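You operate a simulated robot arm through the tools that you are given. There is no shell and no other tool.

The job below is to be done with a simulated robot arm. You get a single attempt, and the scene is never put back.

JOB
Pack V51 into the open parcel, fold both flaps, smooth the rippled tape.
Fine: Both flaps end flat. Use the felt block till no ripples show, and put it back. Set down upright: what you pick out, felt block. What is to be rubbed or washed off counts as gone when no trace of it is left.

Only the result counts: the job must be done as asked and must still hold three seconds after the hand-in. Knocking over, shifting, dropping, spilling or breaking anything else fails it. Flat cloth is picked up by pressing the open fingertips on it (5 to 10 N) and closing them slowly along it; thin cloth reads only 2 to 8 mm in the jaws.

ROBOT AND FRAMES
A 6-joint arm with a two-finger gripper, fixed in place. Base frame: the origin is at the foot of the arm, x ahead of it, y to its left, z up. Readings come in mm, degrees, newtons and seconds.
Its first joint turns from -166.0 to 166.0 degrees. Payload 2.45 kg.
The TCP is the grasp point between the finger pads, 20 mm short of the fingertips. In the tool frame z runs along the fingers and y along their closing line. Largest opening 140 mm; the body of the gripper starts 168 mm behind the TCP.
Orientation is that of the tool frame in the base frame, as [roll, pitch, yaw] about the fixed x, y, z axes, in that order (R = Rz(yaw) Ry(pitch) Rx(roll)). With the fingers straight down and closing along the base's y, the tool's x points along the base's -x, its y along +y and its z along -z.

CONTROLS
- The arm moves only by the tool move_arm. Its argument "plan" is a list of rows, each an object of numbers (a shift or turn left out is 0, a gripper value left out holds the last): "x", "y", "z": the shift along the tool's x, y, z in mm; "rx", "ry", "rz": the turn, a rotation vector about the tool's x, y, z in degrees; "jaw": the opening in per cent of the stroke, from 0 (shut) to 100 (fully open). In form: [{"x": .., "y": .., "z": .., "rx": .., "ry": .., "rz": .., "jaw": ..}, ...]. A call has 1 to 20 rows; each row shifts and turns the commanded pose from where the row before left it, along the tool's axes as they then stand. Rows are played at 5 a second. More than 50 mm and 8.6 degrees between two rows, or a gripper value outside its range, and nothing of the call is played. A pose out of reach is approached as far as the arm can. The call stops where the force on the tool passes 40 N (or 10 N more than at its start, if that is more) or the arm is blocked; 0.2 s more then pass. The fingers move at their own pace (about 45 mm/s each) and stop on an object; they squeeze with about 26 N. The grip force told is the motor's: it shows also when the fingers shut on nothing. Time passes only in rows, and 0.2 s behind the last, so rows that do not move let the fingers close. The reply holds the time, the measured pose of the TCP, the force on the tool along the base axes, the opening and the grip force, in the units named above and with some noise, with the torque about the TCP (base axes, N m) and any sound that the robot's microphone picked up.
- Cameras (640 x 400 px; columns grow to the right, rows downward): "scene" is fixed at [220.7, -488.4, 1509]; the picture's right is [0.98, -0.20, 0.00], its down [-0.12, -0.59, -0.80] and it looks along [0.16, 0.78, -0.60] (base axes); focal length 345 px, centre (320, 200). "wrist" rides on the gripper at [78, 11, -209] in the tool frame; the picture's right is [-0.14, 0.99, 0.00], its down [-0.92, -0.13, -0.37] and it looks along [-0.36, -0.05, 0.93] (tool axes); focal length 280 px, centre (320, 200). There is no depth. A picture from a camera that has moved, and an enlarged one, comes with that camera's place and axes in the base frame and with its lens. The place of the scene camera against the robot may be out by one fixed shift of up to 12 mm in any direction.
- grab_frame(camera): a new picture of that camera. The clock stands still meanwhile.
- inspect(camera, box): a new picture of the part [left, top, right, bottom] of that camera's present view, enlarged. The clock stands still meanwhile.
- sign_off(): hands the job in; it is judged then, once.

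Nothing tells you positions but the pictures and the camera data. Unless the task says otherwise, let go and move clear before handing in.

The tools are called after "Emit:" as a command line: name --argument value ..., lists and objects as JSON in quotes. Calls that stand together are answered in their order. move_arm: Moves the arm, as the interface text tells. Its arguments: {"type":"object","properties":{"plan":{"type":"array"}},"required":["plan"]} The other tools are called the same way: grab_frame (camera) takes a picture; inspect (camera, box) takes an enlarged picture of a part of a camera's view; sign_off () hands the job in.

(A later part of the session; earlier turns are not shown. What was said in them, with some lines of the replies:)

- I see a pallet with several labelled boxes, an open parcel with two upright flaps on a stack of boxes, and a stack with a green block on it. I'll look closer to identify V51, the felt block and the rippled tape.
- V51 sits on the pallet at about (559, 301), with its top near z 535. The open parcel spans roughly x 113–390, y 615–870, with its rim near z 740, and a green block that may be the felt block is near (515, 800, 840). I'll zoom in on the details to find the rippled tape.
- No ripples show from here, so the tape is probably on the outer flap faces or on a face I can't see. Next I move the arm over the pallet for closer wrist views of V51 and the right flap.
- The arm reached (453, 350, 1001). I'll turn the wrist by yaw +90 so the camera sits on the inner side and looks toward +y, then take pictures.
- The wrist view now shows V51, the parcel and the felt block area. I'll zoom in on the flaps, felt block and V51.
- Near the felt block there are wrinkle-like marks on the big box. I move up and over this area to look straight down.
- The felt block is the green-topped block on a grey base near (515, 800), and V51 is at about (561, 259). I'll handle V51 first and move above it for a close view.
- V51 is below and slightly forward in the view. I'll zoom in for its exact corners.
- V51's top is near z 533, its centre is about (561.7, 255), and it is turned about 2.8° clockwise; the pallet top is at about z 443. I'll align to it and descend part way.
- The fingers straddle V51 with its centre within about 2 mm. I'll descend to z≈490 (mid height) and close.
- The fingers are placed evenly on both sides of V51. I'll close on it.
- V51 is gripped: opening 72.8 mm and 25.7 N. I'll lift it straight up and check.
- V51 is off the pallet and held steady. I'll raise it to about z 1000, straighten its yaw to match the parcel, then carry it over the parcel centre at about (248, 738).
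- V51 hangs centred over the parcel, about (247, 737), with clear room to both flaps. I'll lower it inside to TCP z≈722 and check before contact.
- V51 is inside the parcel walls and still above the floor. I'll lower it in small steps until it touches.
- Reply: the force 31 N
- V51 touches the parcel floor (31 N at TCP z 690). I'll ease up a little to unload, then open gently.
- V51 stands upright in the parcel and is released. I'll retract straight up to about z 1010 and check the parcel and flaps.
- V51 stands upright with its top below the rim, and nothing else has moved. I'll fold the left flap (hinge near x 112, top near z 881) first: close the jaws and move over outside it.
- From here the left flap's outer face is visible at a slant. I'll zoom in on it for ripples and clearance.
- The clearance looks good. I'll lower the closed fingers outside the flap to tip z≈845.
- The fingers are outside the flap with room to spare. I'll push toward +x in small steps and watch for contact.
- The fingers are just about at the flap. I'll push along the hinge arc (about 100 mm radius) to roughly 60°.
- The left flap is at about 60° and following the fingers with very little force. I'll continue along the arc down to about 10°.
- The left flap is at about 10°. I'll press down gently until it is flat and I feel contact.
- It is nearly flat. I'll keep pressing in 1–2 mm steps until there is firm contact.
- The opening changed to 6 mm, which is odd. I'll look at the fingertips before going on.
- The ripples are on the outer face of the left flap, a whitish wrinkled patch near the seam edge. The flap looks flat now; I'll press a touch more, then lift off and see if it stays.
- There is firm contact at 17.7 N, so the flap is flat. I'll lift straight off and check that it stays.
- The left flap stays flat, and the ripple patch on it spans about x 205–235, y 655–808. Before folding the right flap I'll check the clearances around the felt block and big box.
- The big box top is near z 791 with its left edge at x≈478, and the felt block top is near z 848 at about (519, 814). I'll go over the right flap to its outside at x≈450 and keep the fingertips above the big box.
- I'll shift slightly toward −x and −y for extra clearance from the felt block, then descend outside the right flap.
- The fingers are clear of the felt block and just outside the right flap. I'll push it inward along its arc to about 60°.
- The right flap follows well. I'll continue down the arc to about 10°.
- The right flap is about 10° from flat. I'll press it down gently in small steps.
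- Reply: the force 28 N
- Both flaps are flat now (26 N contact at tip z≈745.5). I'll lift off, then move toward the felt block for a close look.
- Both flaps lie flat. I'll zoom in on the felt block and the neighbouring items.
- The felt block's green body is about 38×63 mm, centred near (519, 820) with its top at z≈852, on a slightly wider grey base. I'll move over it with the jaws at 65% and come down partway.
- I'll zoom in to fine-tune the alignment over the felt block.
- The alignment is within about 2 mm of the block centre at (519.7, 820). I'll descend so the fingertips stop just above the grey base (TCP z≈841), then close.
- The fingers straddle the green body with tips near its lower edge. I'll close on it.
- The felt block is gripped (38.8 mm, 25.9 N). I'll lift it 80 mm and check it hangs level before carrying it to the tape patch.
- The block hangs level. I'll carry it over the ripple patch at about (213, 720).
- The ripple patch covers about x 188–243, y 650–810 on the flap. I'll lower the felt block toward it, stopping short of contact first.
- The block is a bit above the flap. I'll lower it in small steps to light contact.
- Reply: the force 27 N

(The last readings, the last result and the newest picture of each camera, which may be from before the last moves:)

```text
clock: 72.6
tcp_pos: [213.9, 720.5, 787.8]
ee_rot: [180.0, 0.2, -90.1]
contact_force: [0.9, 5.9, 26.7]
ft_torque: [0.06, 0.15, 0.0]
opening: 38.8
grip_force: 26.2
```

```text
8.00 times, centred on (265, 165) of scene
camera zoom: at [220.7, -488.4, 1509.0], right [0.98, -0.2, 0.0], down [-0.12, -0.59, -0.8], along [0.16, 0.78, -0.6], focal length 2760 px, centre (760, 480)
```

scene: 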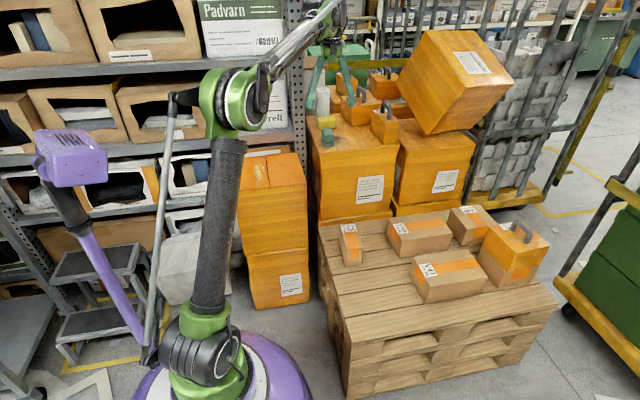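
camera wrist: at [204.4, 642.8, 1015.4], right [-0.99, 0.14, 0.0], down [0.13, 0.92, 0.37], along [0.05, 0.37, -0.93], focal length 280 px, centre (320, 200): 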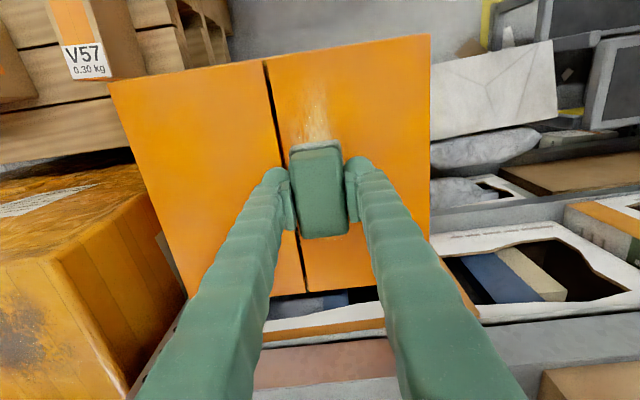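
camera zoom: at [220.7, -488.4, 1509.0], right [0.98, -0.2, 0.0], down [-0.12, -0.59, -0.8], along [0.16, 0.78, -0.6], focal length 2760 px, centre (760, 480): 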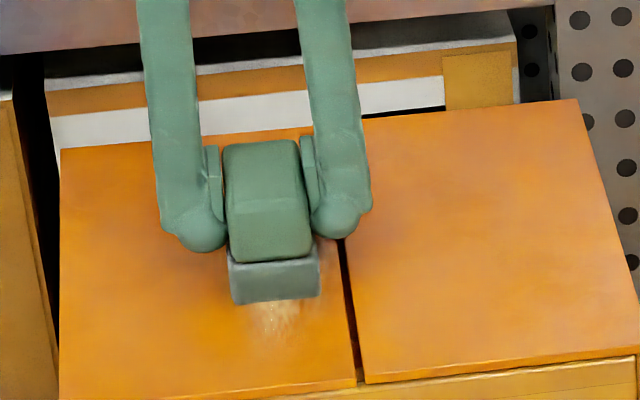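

Contact is at TCP z≈788.5. I'll ease to a lighter pressure and make the first rubbing strokes along y.

Emit:
move_arm --plan '[{"z": -0.8}, {"x": 10}, {"x": 12}, {"x": 12}, {"x": 12}, {"x": 8}, {}, {"x": -12}, {"x": -12}, {"x": -12}, {"x": -12}, {"x": -12}, {"x": -12}, {"x": -12}, {"x": -12}, {"x": -12}, {"x": -8}, {}]'

Emit:
inspect --camera "scene" --box '[220, 130, 320, 200]'

Emit:
grab_frame --camera "wrist"

```text
clock: 76.4
tcp_pos: [212.2, 781.5, 788.2]
ee_rot: [180.0, 0.0, -90.1]
contact_force: [0.7, -1.3, 9.7]
ft_torque: [-0.04, 0.03, 0.03]
opening: 38.6
grip_force: 26.1
```

```text
5.71 times, centred on (270, 165) of scene
camera zoom: at [220.7, -488.4, 1509.0], right [0.98, -0.2, 0.0], down [-0.12, -0.59, -0.8], along [0.16, 0.78, -0.6], focal length 1972 px, centre (606, 400)
```

zoom: 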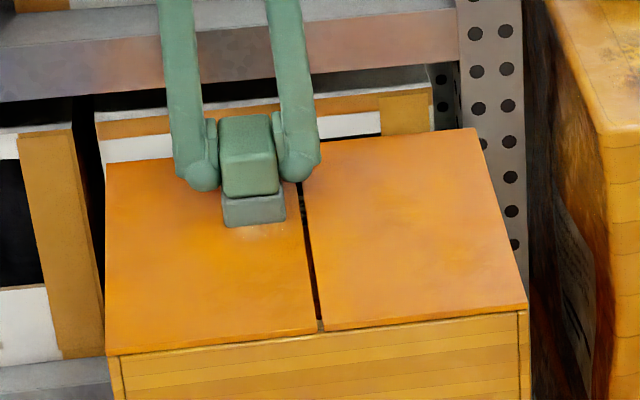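

```text
taken
camera wrist: at [203.5, 705.0, 996.8], right [-0.99, 0.14, 0.0], down [0.13, 0.92, 0.37], along [0.05, 0.37, -0.93], focal length 280 px, centre (320, 200)
```

wrist: 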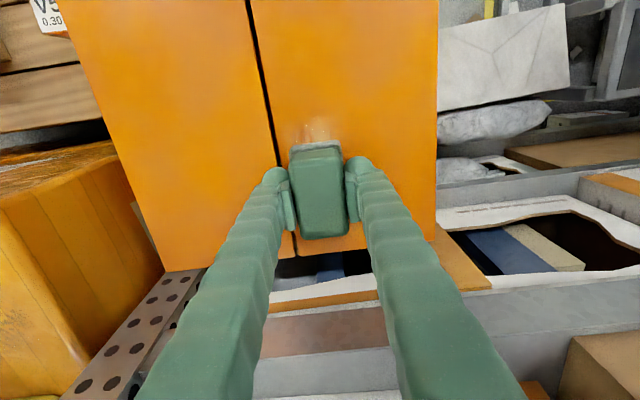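

The ripples are mostly gone already at about 10 N. I'll keep rubbing with parallel strokes offset left and right.

Emit:
move_arm --plan '[{"y": 6}, {"y": 6}, {"x": 12}, {"x": 12}, {"x": 12}, {"x": 12}, {"x": 12}, {"x": 12}, {"x": 12}, {"x": 12}, {"x": 12}, {"x": 6}, {"y": -9}, {"y": -9}, {"y": -9}, {}]'

Emit:
move_arm --plan '[{"x": -12}, {"x": -12}, {"x": -12}, {"x": -12}, {"x": -12}, {"x": -12}, {"x": -12}, {"x": -12}, {"x": -12}, {"x": -12}, {"y": 8}, {"y": 7}, {"x": 12}, {"x": 12}, {"x": 12}, {"x": 12}, {}]'

Emit:
inspect --camera "scene" --box '[220, 130, 320, 200]'

Emit:
grab_frame --camera "wrist"

```text
clock: 79.8
tcp_pos: [227.4, 668.2, 787.8]
ee_rot: [-180.0, -0.1, -89.9]
contact_force: [-11.5, -3.2, -1.1]
ft_torque: [-0.12, 0.51, -0.09]
opening: 38.4
grip_force: 26.1
```

```text
clock: 83.4
tcp_pos: [213.1, 739.6, 788.3]
ee_rot: [180.0, 0.0, -90.0]
contact_force: [-0.6, 0.3, -1.2]
ft_torque: [0.03, 0.0, 0.0]
opening: 38.9
grip_force: 26.2
```

```text
5.71 times, centred on (270, 165) of scene
camera zoom: at [220.7, -488.4, 1509.0], right [0.98, -0.2, 0.0], down [-0.12, -0.59, -0.8], along [0.16, 0.78, -0.6], focal length 1972 px, centre (606, 400)
```

zoom: 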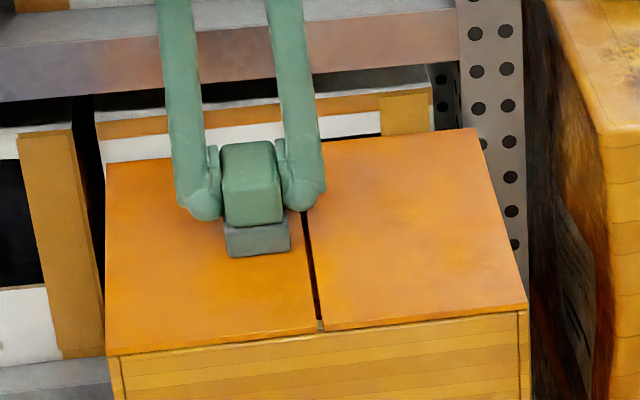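

```text
taken
camera wrist: at [203.6, 662.2, 997.9], right [-0.99, 0.14, 0.0], down [0.13, 0.92, 0.37], along [0.05, 0.37, -0.93], focal length 280 px, centre (320, 200)
```

wrist: 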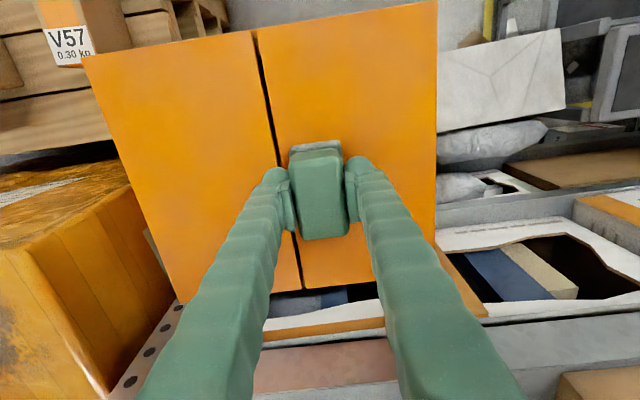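

The ripples look gone, though one sideways move met 11 N of side force near the seam. I'll lift the block and inspect the flap surface and the grip.

Emit:
move_arm --plan '[{"z": -10}, {"z": -30}, {"z": -40}, {"z": -40}, {"z": -20}, {}, {}]'

Emit:
inspect --camera "scene" --box '[220, 130, 320, 200]'

Emit:
inspect --camera "scene" --box '[250, 90, 310, 150]'

Emit:
inspect --camera "wrist" --box '[180, 40, 460, 260]'

Emit:
inspect --camera "wrist" --box '[240, 120, 400, 250]'

```text
clock: 85.0
tcp_pos: [213.7, 738.0, 929.3]
ee_rot: [180.0, -0.1, -90.0]
contact_force: [-0.7, -0.9, -1.0]
ft_torque: [0.0, 0.0, 0.01]
opening: 38.8
grip_force: 26.1
```

```text
5.71 times, centred on (270, 165) of scene
camera zoom: at [220.7, -488.4, 1509.0], right [0.98, -0.2, 0.0], down [-0.12, -0.59, -0.8], along [0.16, 0.78, -0.6], focal length 1972 px, centre (606, 400)
```

zoom: 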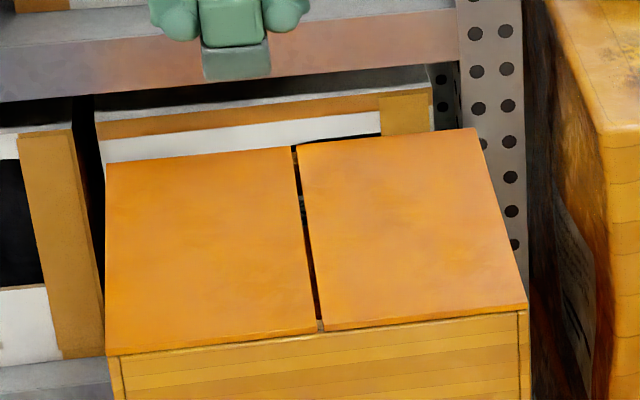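

```text
6.67 times, centred on (280, 120) of scene
camera zoom: at [220.7, -488.4, 1509.0], right [0.98, -0.2, 0.0], down [-0.12, -0.59, -0.8], along [0.16, 0.78, -0.6], focal length 2300 px, centre (587, 733)
```

zoom: 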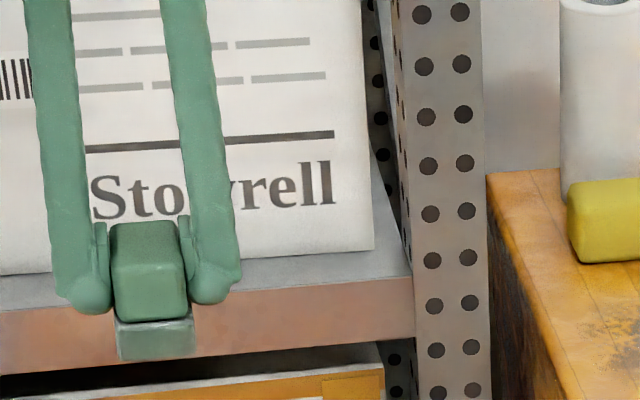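

```text
1.82 times, centred on (320, 150) of wrist
camera zoom: at [204.3, 660.4, 1137.8], right [-0.99, 0.14, 0.0], down [0.13, 0.92, 0.37], along [0.05, 0.37, -0.93], focal length 510 px, centre (320, 291)
```

zoom: 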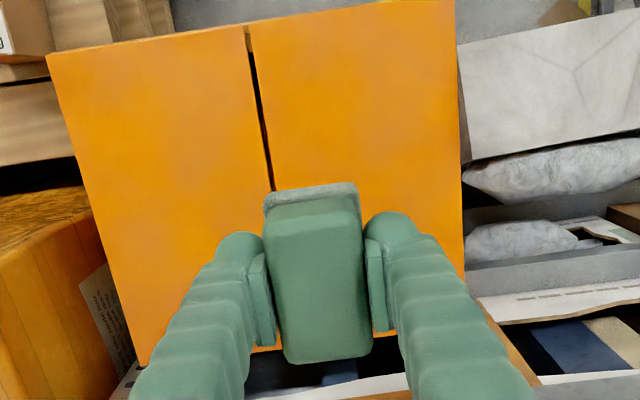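

```text
3.08 times, centred on (320, 185) of wrist
camera zoom: at [204.3, 660.4, 1137.8], right [-0.99, 0.14, 0.0], down [0.13, 0.92, 0.37], along [0.05, 0.37, -0.93], focal length 863 px, centre (320, 246)
```

zoom: 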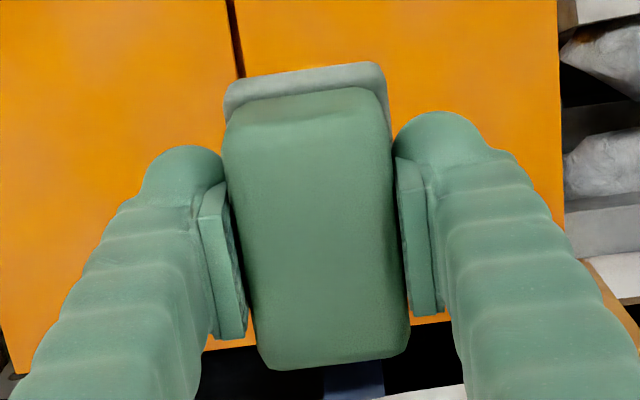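

The surface looks clean and the block still sits properly in the grip. I'll check at higher zoom for leftover traces and for flap flatness.

Emit:
inspect --camera "scene" --box '[245, 150, 285, 190]'

Emit:
inspect --camera "scene" --box '[262, 150, 286, 166]'

Emit:
inspect --camera "scene" --box '[262, 176, 294, 196]'

```text
10.00 times, centred on (265, 170) of scene
camera zoom: at [220.7, -488.4, 1509.0], right [0.98, -0.2, 0.0], down [-0.12, -0.59, -0.8], along [0.16, 0.78, -0.6], focal length 3450 px, centre (870, 500)
```

zoom: 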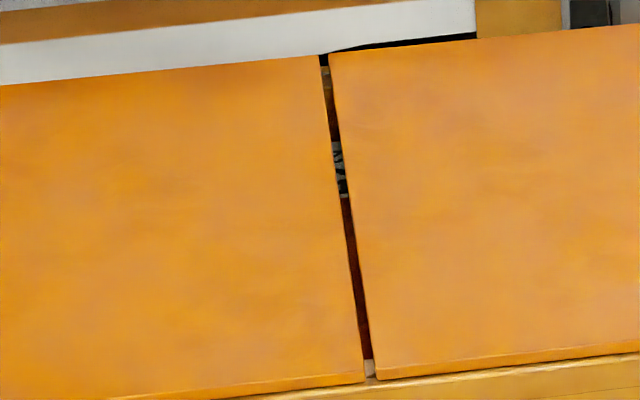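

```text
16.00 times, centred on (274, 158) of scene
camera zoom: at [220.7, -488.4, 1509.0], right [0.98, -0.2, 0.0], down [-0.12, -0.59, -0.8], along [0.16, 0.78, -0.6], focal length 5521 px, centre (1056, 872)
```

zoom: 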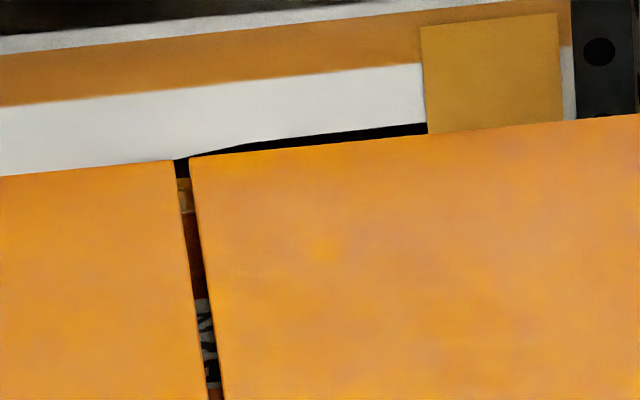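

```text
16.00 times, centred on (278, 186) of scene
camera zoom: at [220.7, -488.4, 1509.0], right [0.98, -0.2, 0.0], down [-0.12, -0.59, -0.8], along [0.16, 0.78, -0.6], focal length 5521 px, centre (992, 424)
```

zoom: 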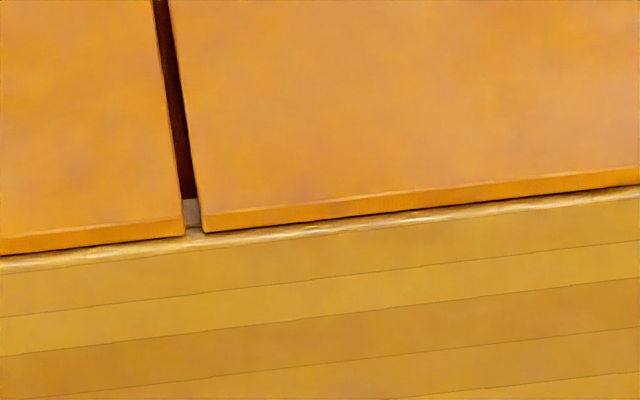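

The flap surface looks uniform and both flaps are level within about 1 mm. I'll move sideways with the block still held to view the patch with the wrist camera too.

Emit:
move_arm --plan '[{"y": -40}, {"y": -40}, {"y": -40}, {"y": -30}, {}, {}]'

Emit:
grab_frame --camera "wrist"

Emit:
inspect --camera "wrist" --box '[350, 20, 600, 240]'

Emit:
inspect --camera "scene" --box '[225, 140, 305, 190]'

```text
clock: 86.4
tcp_pos: [361.8, 739.4, 926.1]
ee_rot: [-180.0, 0.0, -90.1]
contact_force: [0.4, -0.1, -1.2]
ft_torque: [-0.01, 0.01, 0.04]
opening: 38.9
grip_force: 26.1
```

```text
taken
camera wrist: at [353.4, 662.2, 1135.7], right [-0.99, 0.14, 0.0], down [0.13, 0.92, 0.37], along [0.05, 0.37, -0.93], focal length 280 px, centre (320, 200)
```

wrist: 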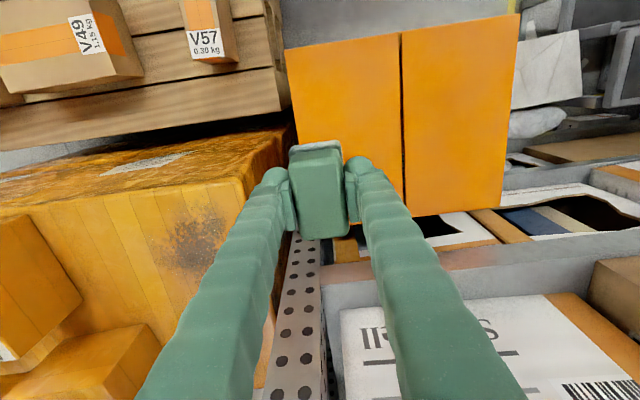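

```text
1.82 times, centred on (475, 130) of wrist
camera zoom: at [353.4, 662.2, 1135.7], right [-0.99, 0.14, 0.0], down [0.13, 0.92, 0.37], along [0.05, 0.37, -0.93], focal length 510 px, centre (38, 327)
```

zoom: 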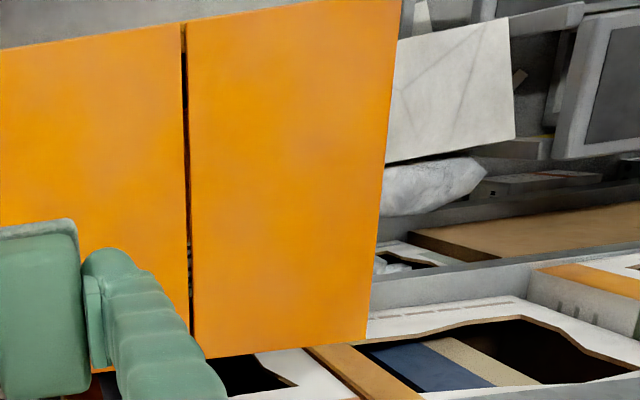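

```text
8.00 times, centred on (265, 165) of scene
camera zoom: at [220.7, -488.4, 1509.0], right [0.98, -0.2, 0.0], down [-0.12, -0.59, -0.8], along [0.16, 0.78, -0.6], focal length 2760 px, centre (760, 480)
```

zoom: 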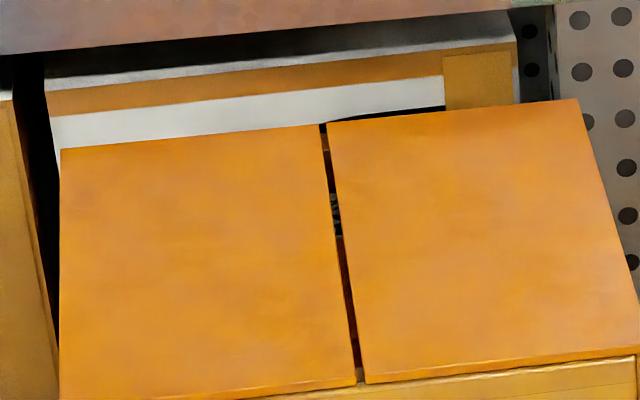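

Emit:
inspect --camera "wrist" --box '[400, 15, 520, 115]'

Emit:
inspect --camera "wrist" --box '[400, 110, 520, 220]'

Emit:
inspect --camera "scene" --box '[250, 155, 275, 185]'

```text
4.00 times, centred on (460, 65) of wrist
camera zoom: at [353.4, 662.2, 1135.7], right [-0.99, 0.14, 0.0], down [0.13, 0.92, 0.37], along [0.05, 0.37, -0.93], focal length 1122 px, centre (-240, 740)
```

zoom: 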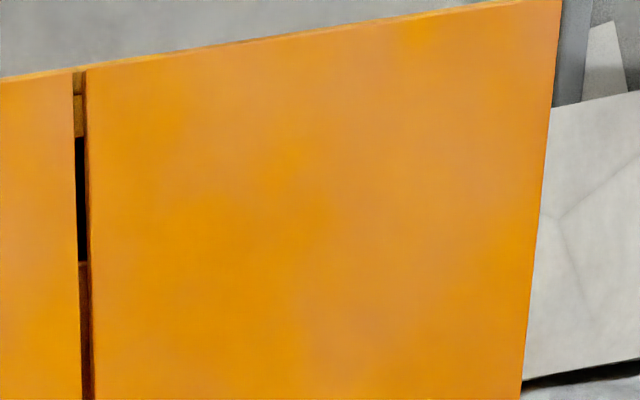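

```text
3.64 times, centred on (460, 165) of wrist
camera zoom: at [353.4, 662.2, 1135.7], right [-0.99, 0.14, 0.0], down [0.13, 0.92, 0.37], along [0.05, 0.37, -0.93], focal length 1020 px, centre (-189, 327)
```

zoom: 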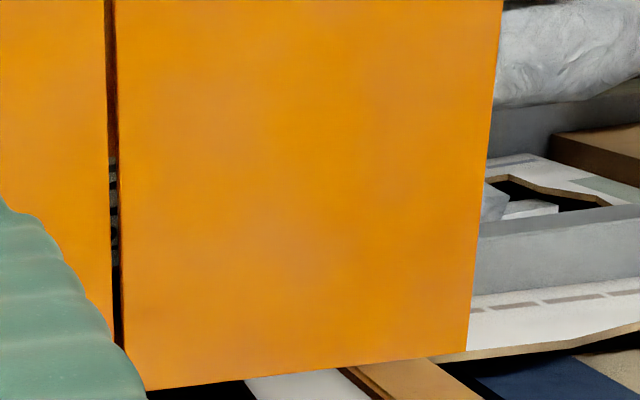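

```text
13.33 times, centred on (262, 170) of scene
camera zoom: at [220.7, -488.4, 1509.0], right [0.98, -0.2, 0.0], down [-0.12, -0.59, -0.8], along [0.16, 0.78, -0.6], focal length 4601 px, centre (1087, 600)
```

zoom: 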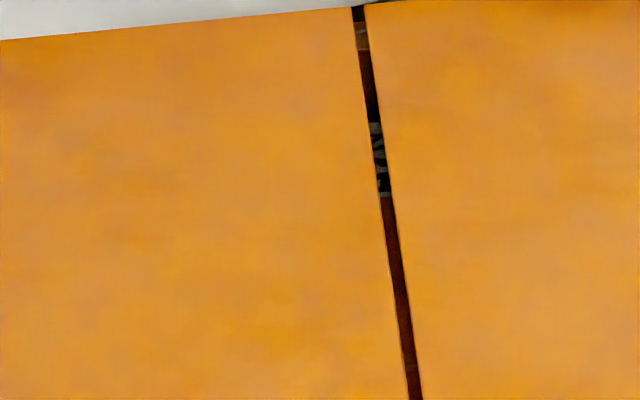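

No trace shows in any view. For safety I'll make one more light pass over the patch, keeping clear of the seam edge, since the last strokes had low pressure.

Emit:
move_arm --plan '[{"y": 40}, {"y": 40}, {"y": 40}, {"y": 30}, {"x": 20}, {"z": 40}, {"z": 40}, {"z": 40}, {"z": 15}, {"z": 4}, {}, {}]'

```text
clock: 89.0
tcp_pos: [213.3, 719.4, 788.5]
ee_rot: [-180.0, 0.0, -89.9]
contact_force: [-0.5, 1.2, -0.3]
ft_torque: [0.02, 0.03, -0.01]
opening: 39.2
grip_force: 25.8
```

Emit:
move_arm --plan '[{"z": 0.8}, {"z": 0.7}, {}]'

```text
clock: 89.8
tcp_pos: [211.7, 719.3, 788.0]
ee_rot: [-179.9, 0.0, -90.0]
contact_force: [-0.6, 0.6, 12.6]
ft_torque: [0.01, 0.19, 0.0]
opening: 39.1
grip_force: 26.1
```

Contact is 12.6 N. I'll make strokes along y at x≈213, then at 203 and 220.

Emit:
move_arm --plan '[{"x": 12}, {"x": 12}, {"x": 12}, {"x": 12}, {"x": 6}, {"x": -12}, {"x": -12}, {"x": -12}, {"x": -12}, {"x": -12}, {"x": -12}, {"x": -12}, {"x": -12}, {"x": -12}, {"x": -12}, {"x": -6}, {}]'

Emit:
move_arm --plan '[{"y": 5}, {"y": 5}, {"x": 12}, {"x": 12}, {"x": 12}, {"x": 12}, {"x": 12}, {"x": 12}, {"x": 12}, {"x": 12}, {"x": 12}, {"x": 12}, {"x": 6}, {}]'

```text
clock: 93.4
tcp_pos: [212.1, 791.6, 787.2]
ee_rot: [180.0, 0.1, -90.1]
contact_force: [0.8, -2.7, 7.7]
ft_torque: [-0.01, 0.01, -0.03]
opening: 38.8
grip_force: 25.9
```

```text
clock: 96.4
tcp_pos: [203.6, 665.9, 788.3]
ee_rot: [-180.0, 0.0, -89.9]
contact_force: [0.1, -1.0, 0.0]
ft_torque: [0.0, -0.02, -0.01]
opening: 38.8
grip_force: 26.2
```

Emit:
move_arm --plan '[{"z": 0.5}, {"z": 0.4}, {}]'

```text
clock: 97.2
tcp_pos: [202.5, 664.7, 787.1]
ee_rot: [179.9, 0.1, -90.0]
contact_force: [4.3, 6.2, 24.0]
ft_torque: [0.03, 0.05, -0.01]
opening: 38.8
grip_force: 26.3
```

Emit:
move_arm --plan '[{"z": -0.4}, {"x": -12}, {"x": -12}, {"x": -12}, {"x": -12}, {"x": -12}, {"x": -12}, {"x": -12}, {"x": -12}, {"x": -12}, {"x": -12}, {"x": -6}, {}]'

Emit:
move_arm --plan '[{"y": -8}, {"y": -8}, {"x": 12}, {"x": 12}, {"x": 12}, {"x": 12}, {"x": 12}, {"x": 12}, {"x": 12}, {"x": 12}, {"x": 12}, {"x": 12}, {"x": 6}, {}]'

```text
clock: 100.0
tcp_pos: [203.2, 791.4, 787.2]
ee_rot: [-179.9, 0.0, -89.9]
contact_force: [-0.4, -3.1, 10.2]
ft_torque: [0.0, 0.05, -0.03]
opening: 38.9
grip_force: 25.8
```

```text
clock: 103.0
tcp_pos: [217.7, 665.9, 786.0]
ee_rot: [-180.0, -0.1, -90.0]
contact_force: [-0.5, 2.2, 8.9]
ft_torque: [0.01, 0.09, -0.04]
opening: 38.6
grip_force: 25.6
```

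That pass was done at about 10 N throughout. I'll lift off and inspect again.

Emit:
move_arm --plan '[{"z": -10}, {"z": -30}, {"z": -40}, {"z": -40}, {"z": -15.2}, {}, {}]'

Emit:
inspect --camera "scene" --box '[225, 140, 305, 190]'

Emit:
grab_frame --camera "wrist"

```text
clock: 104.6
tcp_pos: [219.2, 665.4, 921.9]
ee_rot: [180.0, 0.0, -90.0]
contact_force: [-0.1, 0.0, -1.3]
ft_torque: [-0.02, -0.02, 0.01]
opening: 39.0
grip_force: 26.3
```

```text
8.00 times, centred on (265, 165) of scene
camera zoom: at [220.7, -488.4, 1509.0], right [0.98, -0.2, 0.0], down [-0.12, -0.59, -0.8], along [0.16, 0.78, -0.6], focal length 2760 px, centre (760, 480)
```

zoom: 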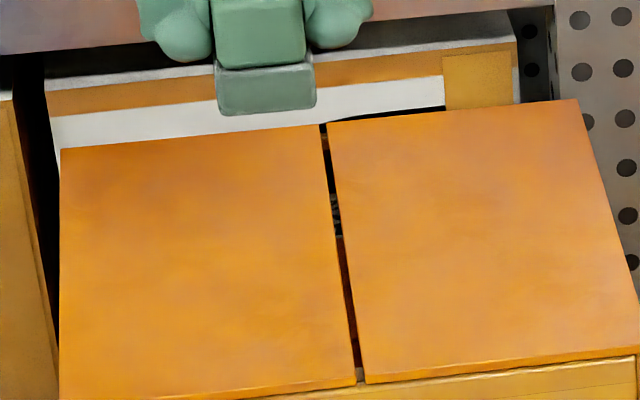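

```text
taken
camera wrist: at [210.3, 587.8, 1131.1], right [-0.99, 0.14, 0.0], down [0.13, 0.92, 0.37], along [0.05, 0.37, -0.93], focal length 280 px, centre (320, 200)
```

wrist: 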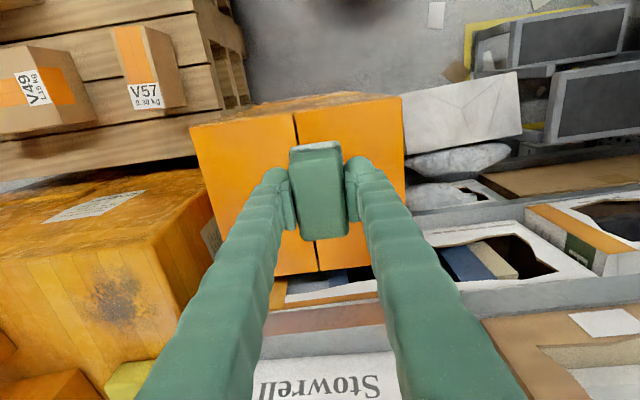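

The tape is smooth and the flaps stay flat. I'll carry the felt block back over its original spot.

Emit:
move_arm --plan '[{"x": -19.25, "y": -37.65}, {"x": -19.25, "y": -37.65}, {"x": -19.25, "y": -37.65}, {"x": -19.25, "y": -37.65}, {"x": -19.25, "y": -37.65}, {"x": -19.25, "y": -37.65}, {"x": -19.25, "y": -37.65}, {"x": -19.25, "y": -37.65}, {}, {}]'

Emit:
inspect --camera "scene" --box '[300, 80, 370, 160]'

Emit:
inspect --camera "wrist" --box '[220, 90, 420, 235]'

```text
clock: 106.8
tcp_pos: [518.7, 819.7, 922.5]
ee_rot: [180.0, 0.1, -89.9]
contact_force: [-0.3, -0.4, -0.9]
ft_torque: [-0.01, 0.04, 0.01]
opening: 38.8
grip_force: 26.4
```

```text
5.00 times, centred on (335, 120) of scene
camera zoom: at [220.7, -488.4, 1509.0], right [0.98, -0.2, 0.0], down [-0.12, -0.59, -0.8], along [0.16, 0.78, -0.6], focal length 1725 px, centre (245, 600)
```

zoom: 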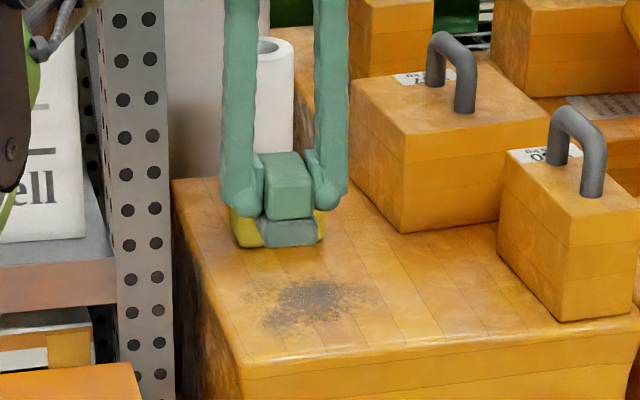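

```text
2.76 times, centred on (320, 162) of wrist
camera zoom: at [509.9, 742.2, 1130.0], right [-0.99, 0.14, 0.0], down [0.13, 0.92, 0.37], along [0.05, 0.37, -0.93], focal length 774 px, centre (320, 303)
```

zoom: 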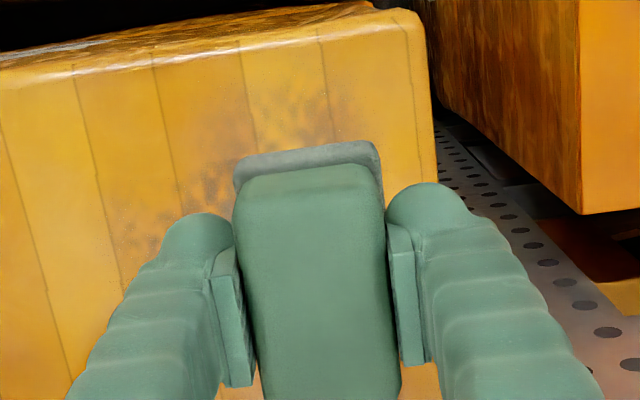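

The pose matches the lift-off pose. I'll lower it the same 80 mm, slowly near the end.

Emit:
move_arm --plan '[{"z": 30}, {"z": 30}, {"z": 12}, {"z": 4}, {}, {}]'

```text
clock: 108.2
tcp_pos: [517.7, 819.9, 845.3]
ee_rot: [-180.0, 0.0, -90.0]
contact_force: [0.2, -0.7, -0.6]
ft_torque: [0.01, -0.02, -0.02]
opening: 38.7
grip_force: 25.7
```

Emit:
move_arm --plan '[{"z": 1.5}, {"z": 1}, {"z": 0.7}, {}]'

```text
clock: 109.2
tcp_pos: [521.1, 819.2, 842.5]
ee_rot: [-179.9, 0.0, -89.9]
contact_force: [0.1, -0.2, -0.8]
ft_torque: [0.0, -0.03, -0.01]
opening: 38.8
grip_force: 25.9
```

Emit:
move_arm --plan '[{"z": 0.6}, {"z": 0.5}, {}]'

```text
clock: 110.0
tcp_pos: [520.4, 818.9, 841.8]
ee_rot: [180.0, 0.0, -90.0]
contact_force: [-0.2, -0.2, -0.2]
ft_torque: [-0.03, 0.01, -0.03]
opening: 39.2
grip_force: 25.9
```

Emit:
move_arm --plan '[{"z": 0.5}, {"z": 0.5}, {}]'

```text
clock: 110.8
tcp_pos: [520.4, 818.8, 840.2]
ee_rot: [179.9, 0.0, -90.0]
contact_force: [0.1, 0.1, -1.1]
ft_torque: [0.0, -0.05, 0.01]
opening: 38.9
grip_force: 26.0
```

Emit:
move_arm --plan '[{"z": 0.5}, {"z": 0.5}, {}]'

Emit:
inspect --camera "scene" --box '[300, 100, 370, 160]'

```text
clock: 111.6
tcp_pos: [520.6, 819.9, 839.9]
ee_rot: [180.0, 0.0, -90.0]
contact_force: [-1.5, 0.0, 7.9]
ft_torque: [-0.04, 0.01, 0.04]
opening: 38.9
grip_force: 26.0
```

```text
6.67 times, centred on (335, 130) of scene
camera zoom: at [220.7, -488.4, 1509.0], right [0.98, -0.2, 0.0], down [-0.12, -0.59, -0.8], along [0.16, 0.78, -0.6], focal length 2300 px, centre (220, 667)
```

zoom: 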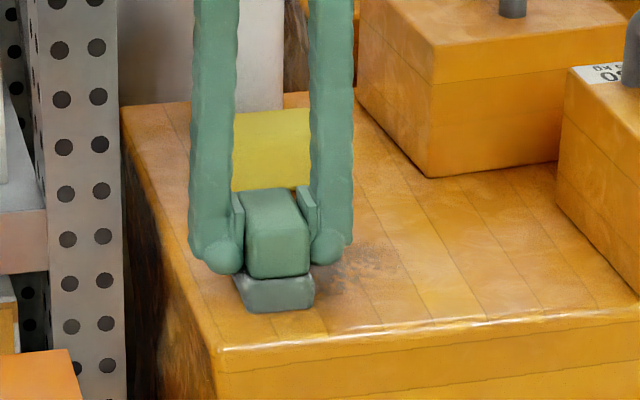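

The block is standing on the box again with light contact (7.9 N). I'll open the fingers and rise straight up.

Emit:
move_arm --plan '[{"jaw": 35}, {"jaw": 50}, {"jaw": 65}, {}, {}, {}]'

Emit:
inspect --camera "wrist" --box '[220, 90, 420, 235]'

Emit:
inspect --camera "scene" --box '[300, 100, 370, 160]'

```text
clock: 113.0
tcp_pos: [519.5, 820.0, 839.5]
ee_rot: [-179.9, 0.1, -90.1]
contact_force: [0.6, -0.3, 0.3]
ft_torque: [0.0, 0.01, 0.01]
opening: 90.9
grip_force: 0.0
```

```text
2.76 times, centred on (320, 162) of wrist
camera zoom: at [510.5, 742.8, 1048.4], right [-0.99, 0.14, 0.0], down [0.13, 0.92, 0.37], along [0.05, 0.37, -0.93], focal length 774 px, centre (320, 303)
```

zoom: 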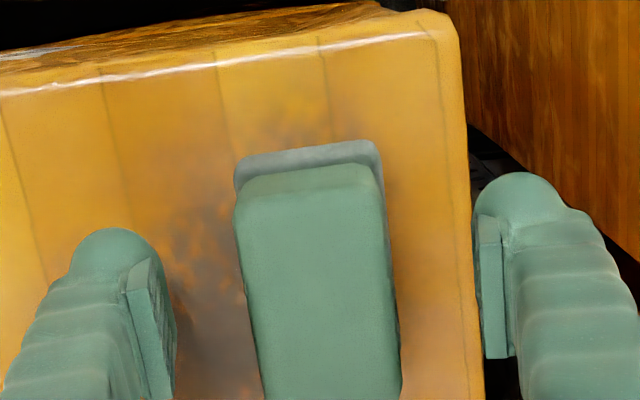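

```text
6.67 times, centred on (335, 130) of scene
camera zoom: at [220.7, -488.4, 1509.0], right [0.98, -0.2, 0.0], down [-0.12, -0.59, -0.8], along [0.16, 0.78, -0.6], focal length 2300 px, centre (220, 667)
```

zoom: 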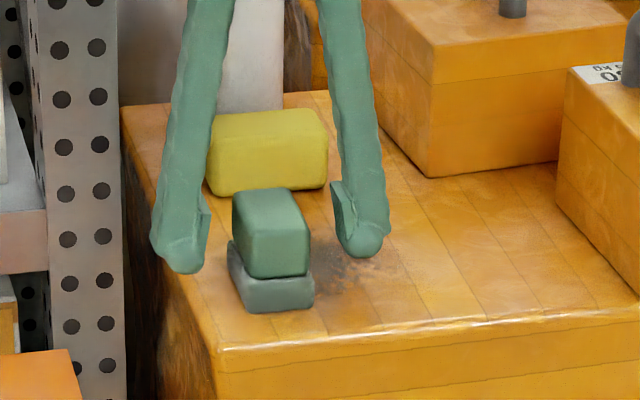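

The block stands upright where it was, within about 1 mm. I'll rise straight up, back away, and take final pictures.

Emit:
move_arm --plan '[{"z": -10}, {"z": -30}, {"z": -40}, {"z": -45}, {"z": -45}, {"x": 40}, {"x": 45}, {"x": 45}, {"x": 45}, {"x": 45}, {"x": 45}, {}, {}]'

Emit:
grab_frame --camera "scene"

Emit:
grab_frame --camera "wrist"

Emit:
inspect --camera "scene" --box '[220, 130, 320, 200]'

Emit:
inspect --camera "scene" --box '[300, 60, 430, 160]'

Emit:
inspect --camera "scene" --box '[320, 190, 560, 340]'

```text
clock: 115.8
tcp_pos: [520.5, 552.8, 1012.0]
ee_rot: [180.0, -0.1, -90.0]
contact_force: [0.2, -0.4, 0.1]
ft_torque: [-0.02, 0.02, 0.0]
opening: 91.0
grip_force: 0.0
```

```text
taken
```

scene: 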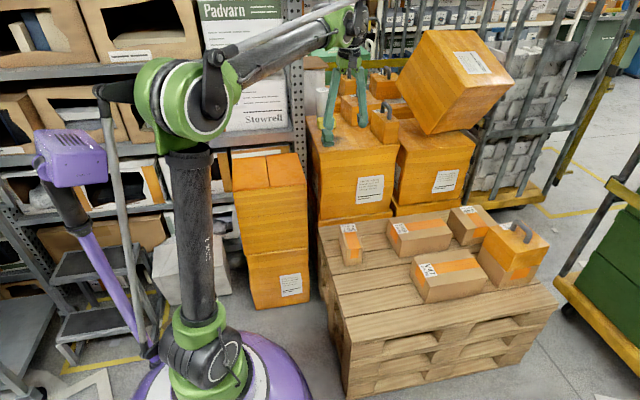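

```text
taken
camera wrist: at [512.0, 475.5, 1220.6], right [-0.99, 0.14, 0.0], down [0.13, 0.92, 0.37], along [0.05, 0.37, -0.93], focal length 280 px, centre (320, 200)
```

wrist: 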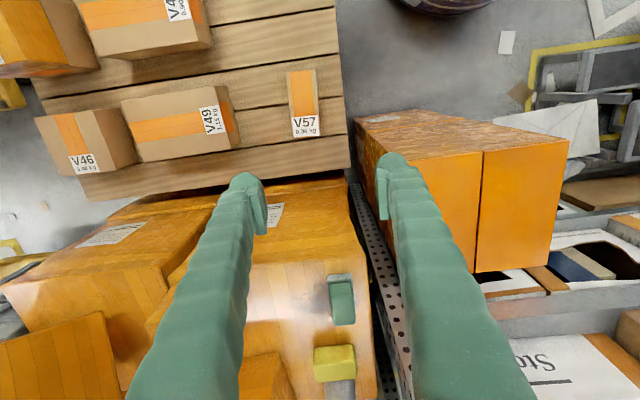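

```text
5.71 times, centred on (270, 165) of scene
camera zoom: at [220.7, -488.4, 1509.0], right [0.98, -0.2, 0.0], down [-0.12, -0.59, -0.8], along [0.16, 0.78, -0.6], focal length 1972 px, centre (606, 400)
```

zoom: 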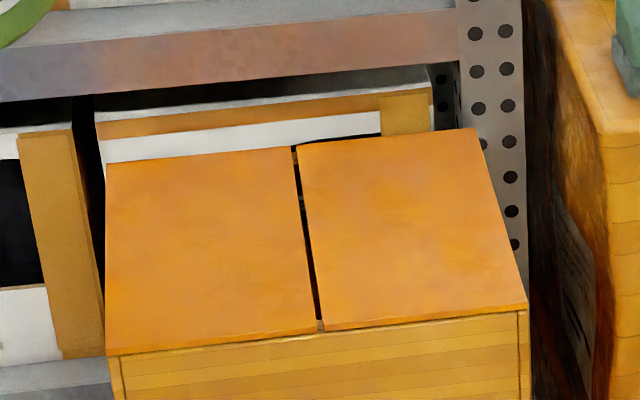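

```text
4.00 times, centred on (365, 110) of scene
camera zoom: at [220.7, -488.4, 1509.0], right [0.98, -0.2, 0.0], down [-0.12, -0.59, -0.8], along [0.16, 0.78, -0.6], focal length 1380 px, centre (140, 560)
```

zoom: 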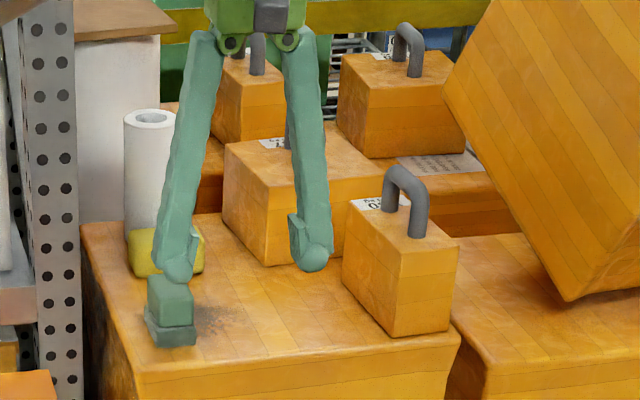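

```text
2.67 times, centred on (440, 265) of scene
camera zoom: at [220.7, -488.4, 1509.0], right [0.98, -0.2, 0.0], down [-0.12, -0.59, -0.8], along [0.16, 0.78, -0.6], focal length 920 px, centre (0, 27)
```

zoom: 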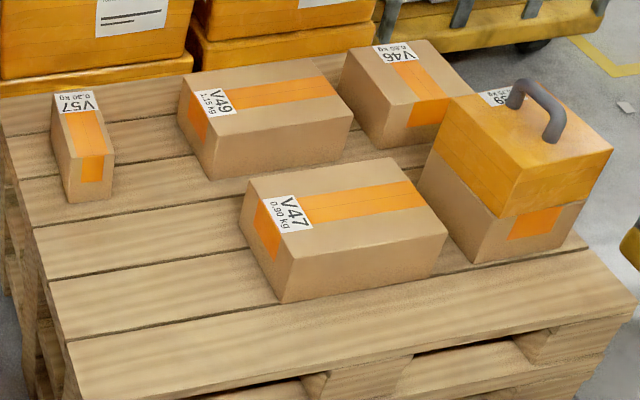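

Nothing else has moved, and V51 is inside. I'll do one last close check of flap flatness along the front and back edges.

Emit:
inspect --camera "scene" --box '[236, 176, 312, 200]'

Emit:
inspect --camera "scene" --box '[236, 146, 306, 170]'

Emit:
inspect --camera "wrist" --box '[340, 100, 580, 290]'

```text
8.42 times, centred on (274, 188) of scene
camera zoom: at [220.7, -488.4, 1509.0], right [0.98, -0.2, 0.0], down [-0.12, -0.59, -0.8], along [0.16, 0.78, -0.6], focal length 2906 px, centre (707, 301)
```

zoom: 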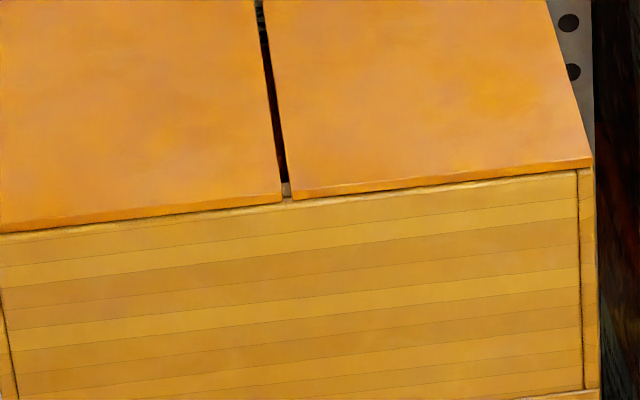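

```text
9.14 times, centred on (271, 158) of scene
camera zoom: at [220.7, -488.4, 1509.0], right [0.98, -0.2, 0.0], down [-0.12, -0.59, -0.8], along [0.16, 0.78, -0.6], focal length 3155 px, centre (768, 584)
```

zoom: 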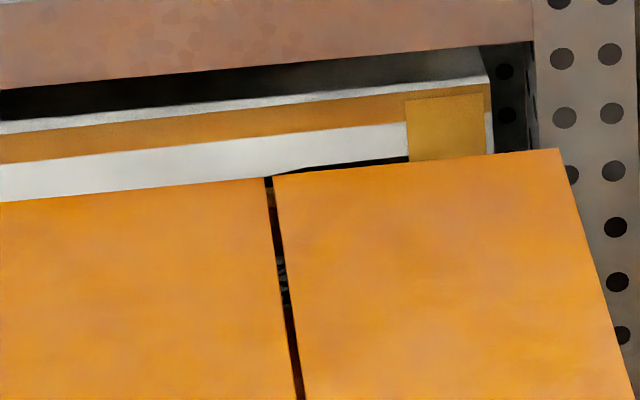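

```text
2.11 times, centred on (460, 195) of wrist
camera zoom: at [512.0, 475.5, 1220.6], right [-0.99, 0.14, 0.0], down [0.13, 0.92, 0.37], along [0.05, 0.37, -0.93], focal length 590 px, centre (25, 210)
```

zoom: 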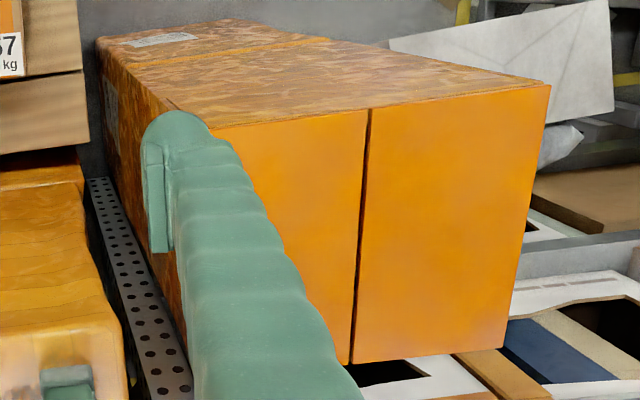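

Both flaps lie flat on the rim and no ripples show from either camera. V51 is packed upright, the felt block is back upright in its place, and the arm is clear, so I'm handing in.

Emit:
sign_off

```text
The job is handed in.
```

The job is done and handed in; I haven't been told how it was judged.

- **V51:** it stands upright inside the parcel, with its top below the rim.
- **Flaps:** both are folded and lie flat on the rim, level with each other to within about 1 mm. They stayed down after I let go.
- **Tape:** the ripples were on the left flap. I rubbed them with the felt block at about 10 N until no trace showed from either camera, then made one more pass to be safe.
- **Felt block:** it is back upright on the big box, within about 1 mm of where it started.

In the final pictures nothing else had moved, and the arm was clear with nothing in the gripper when I handed in.
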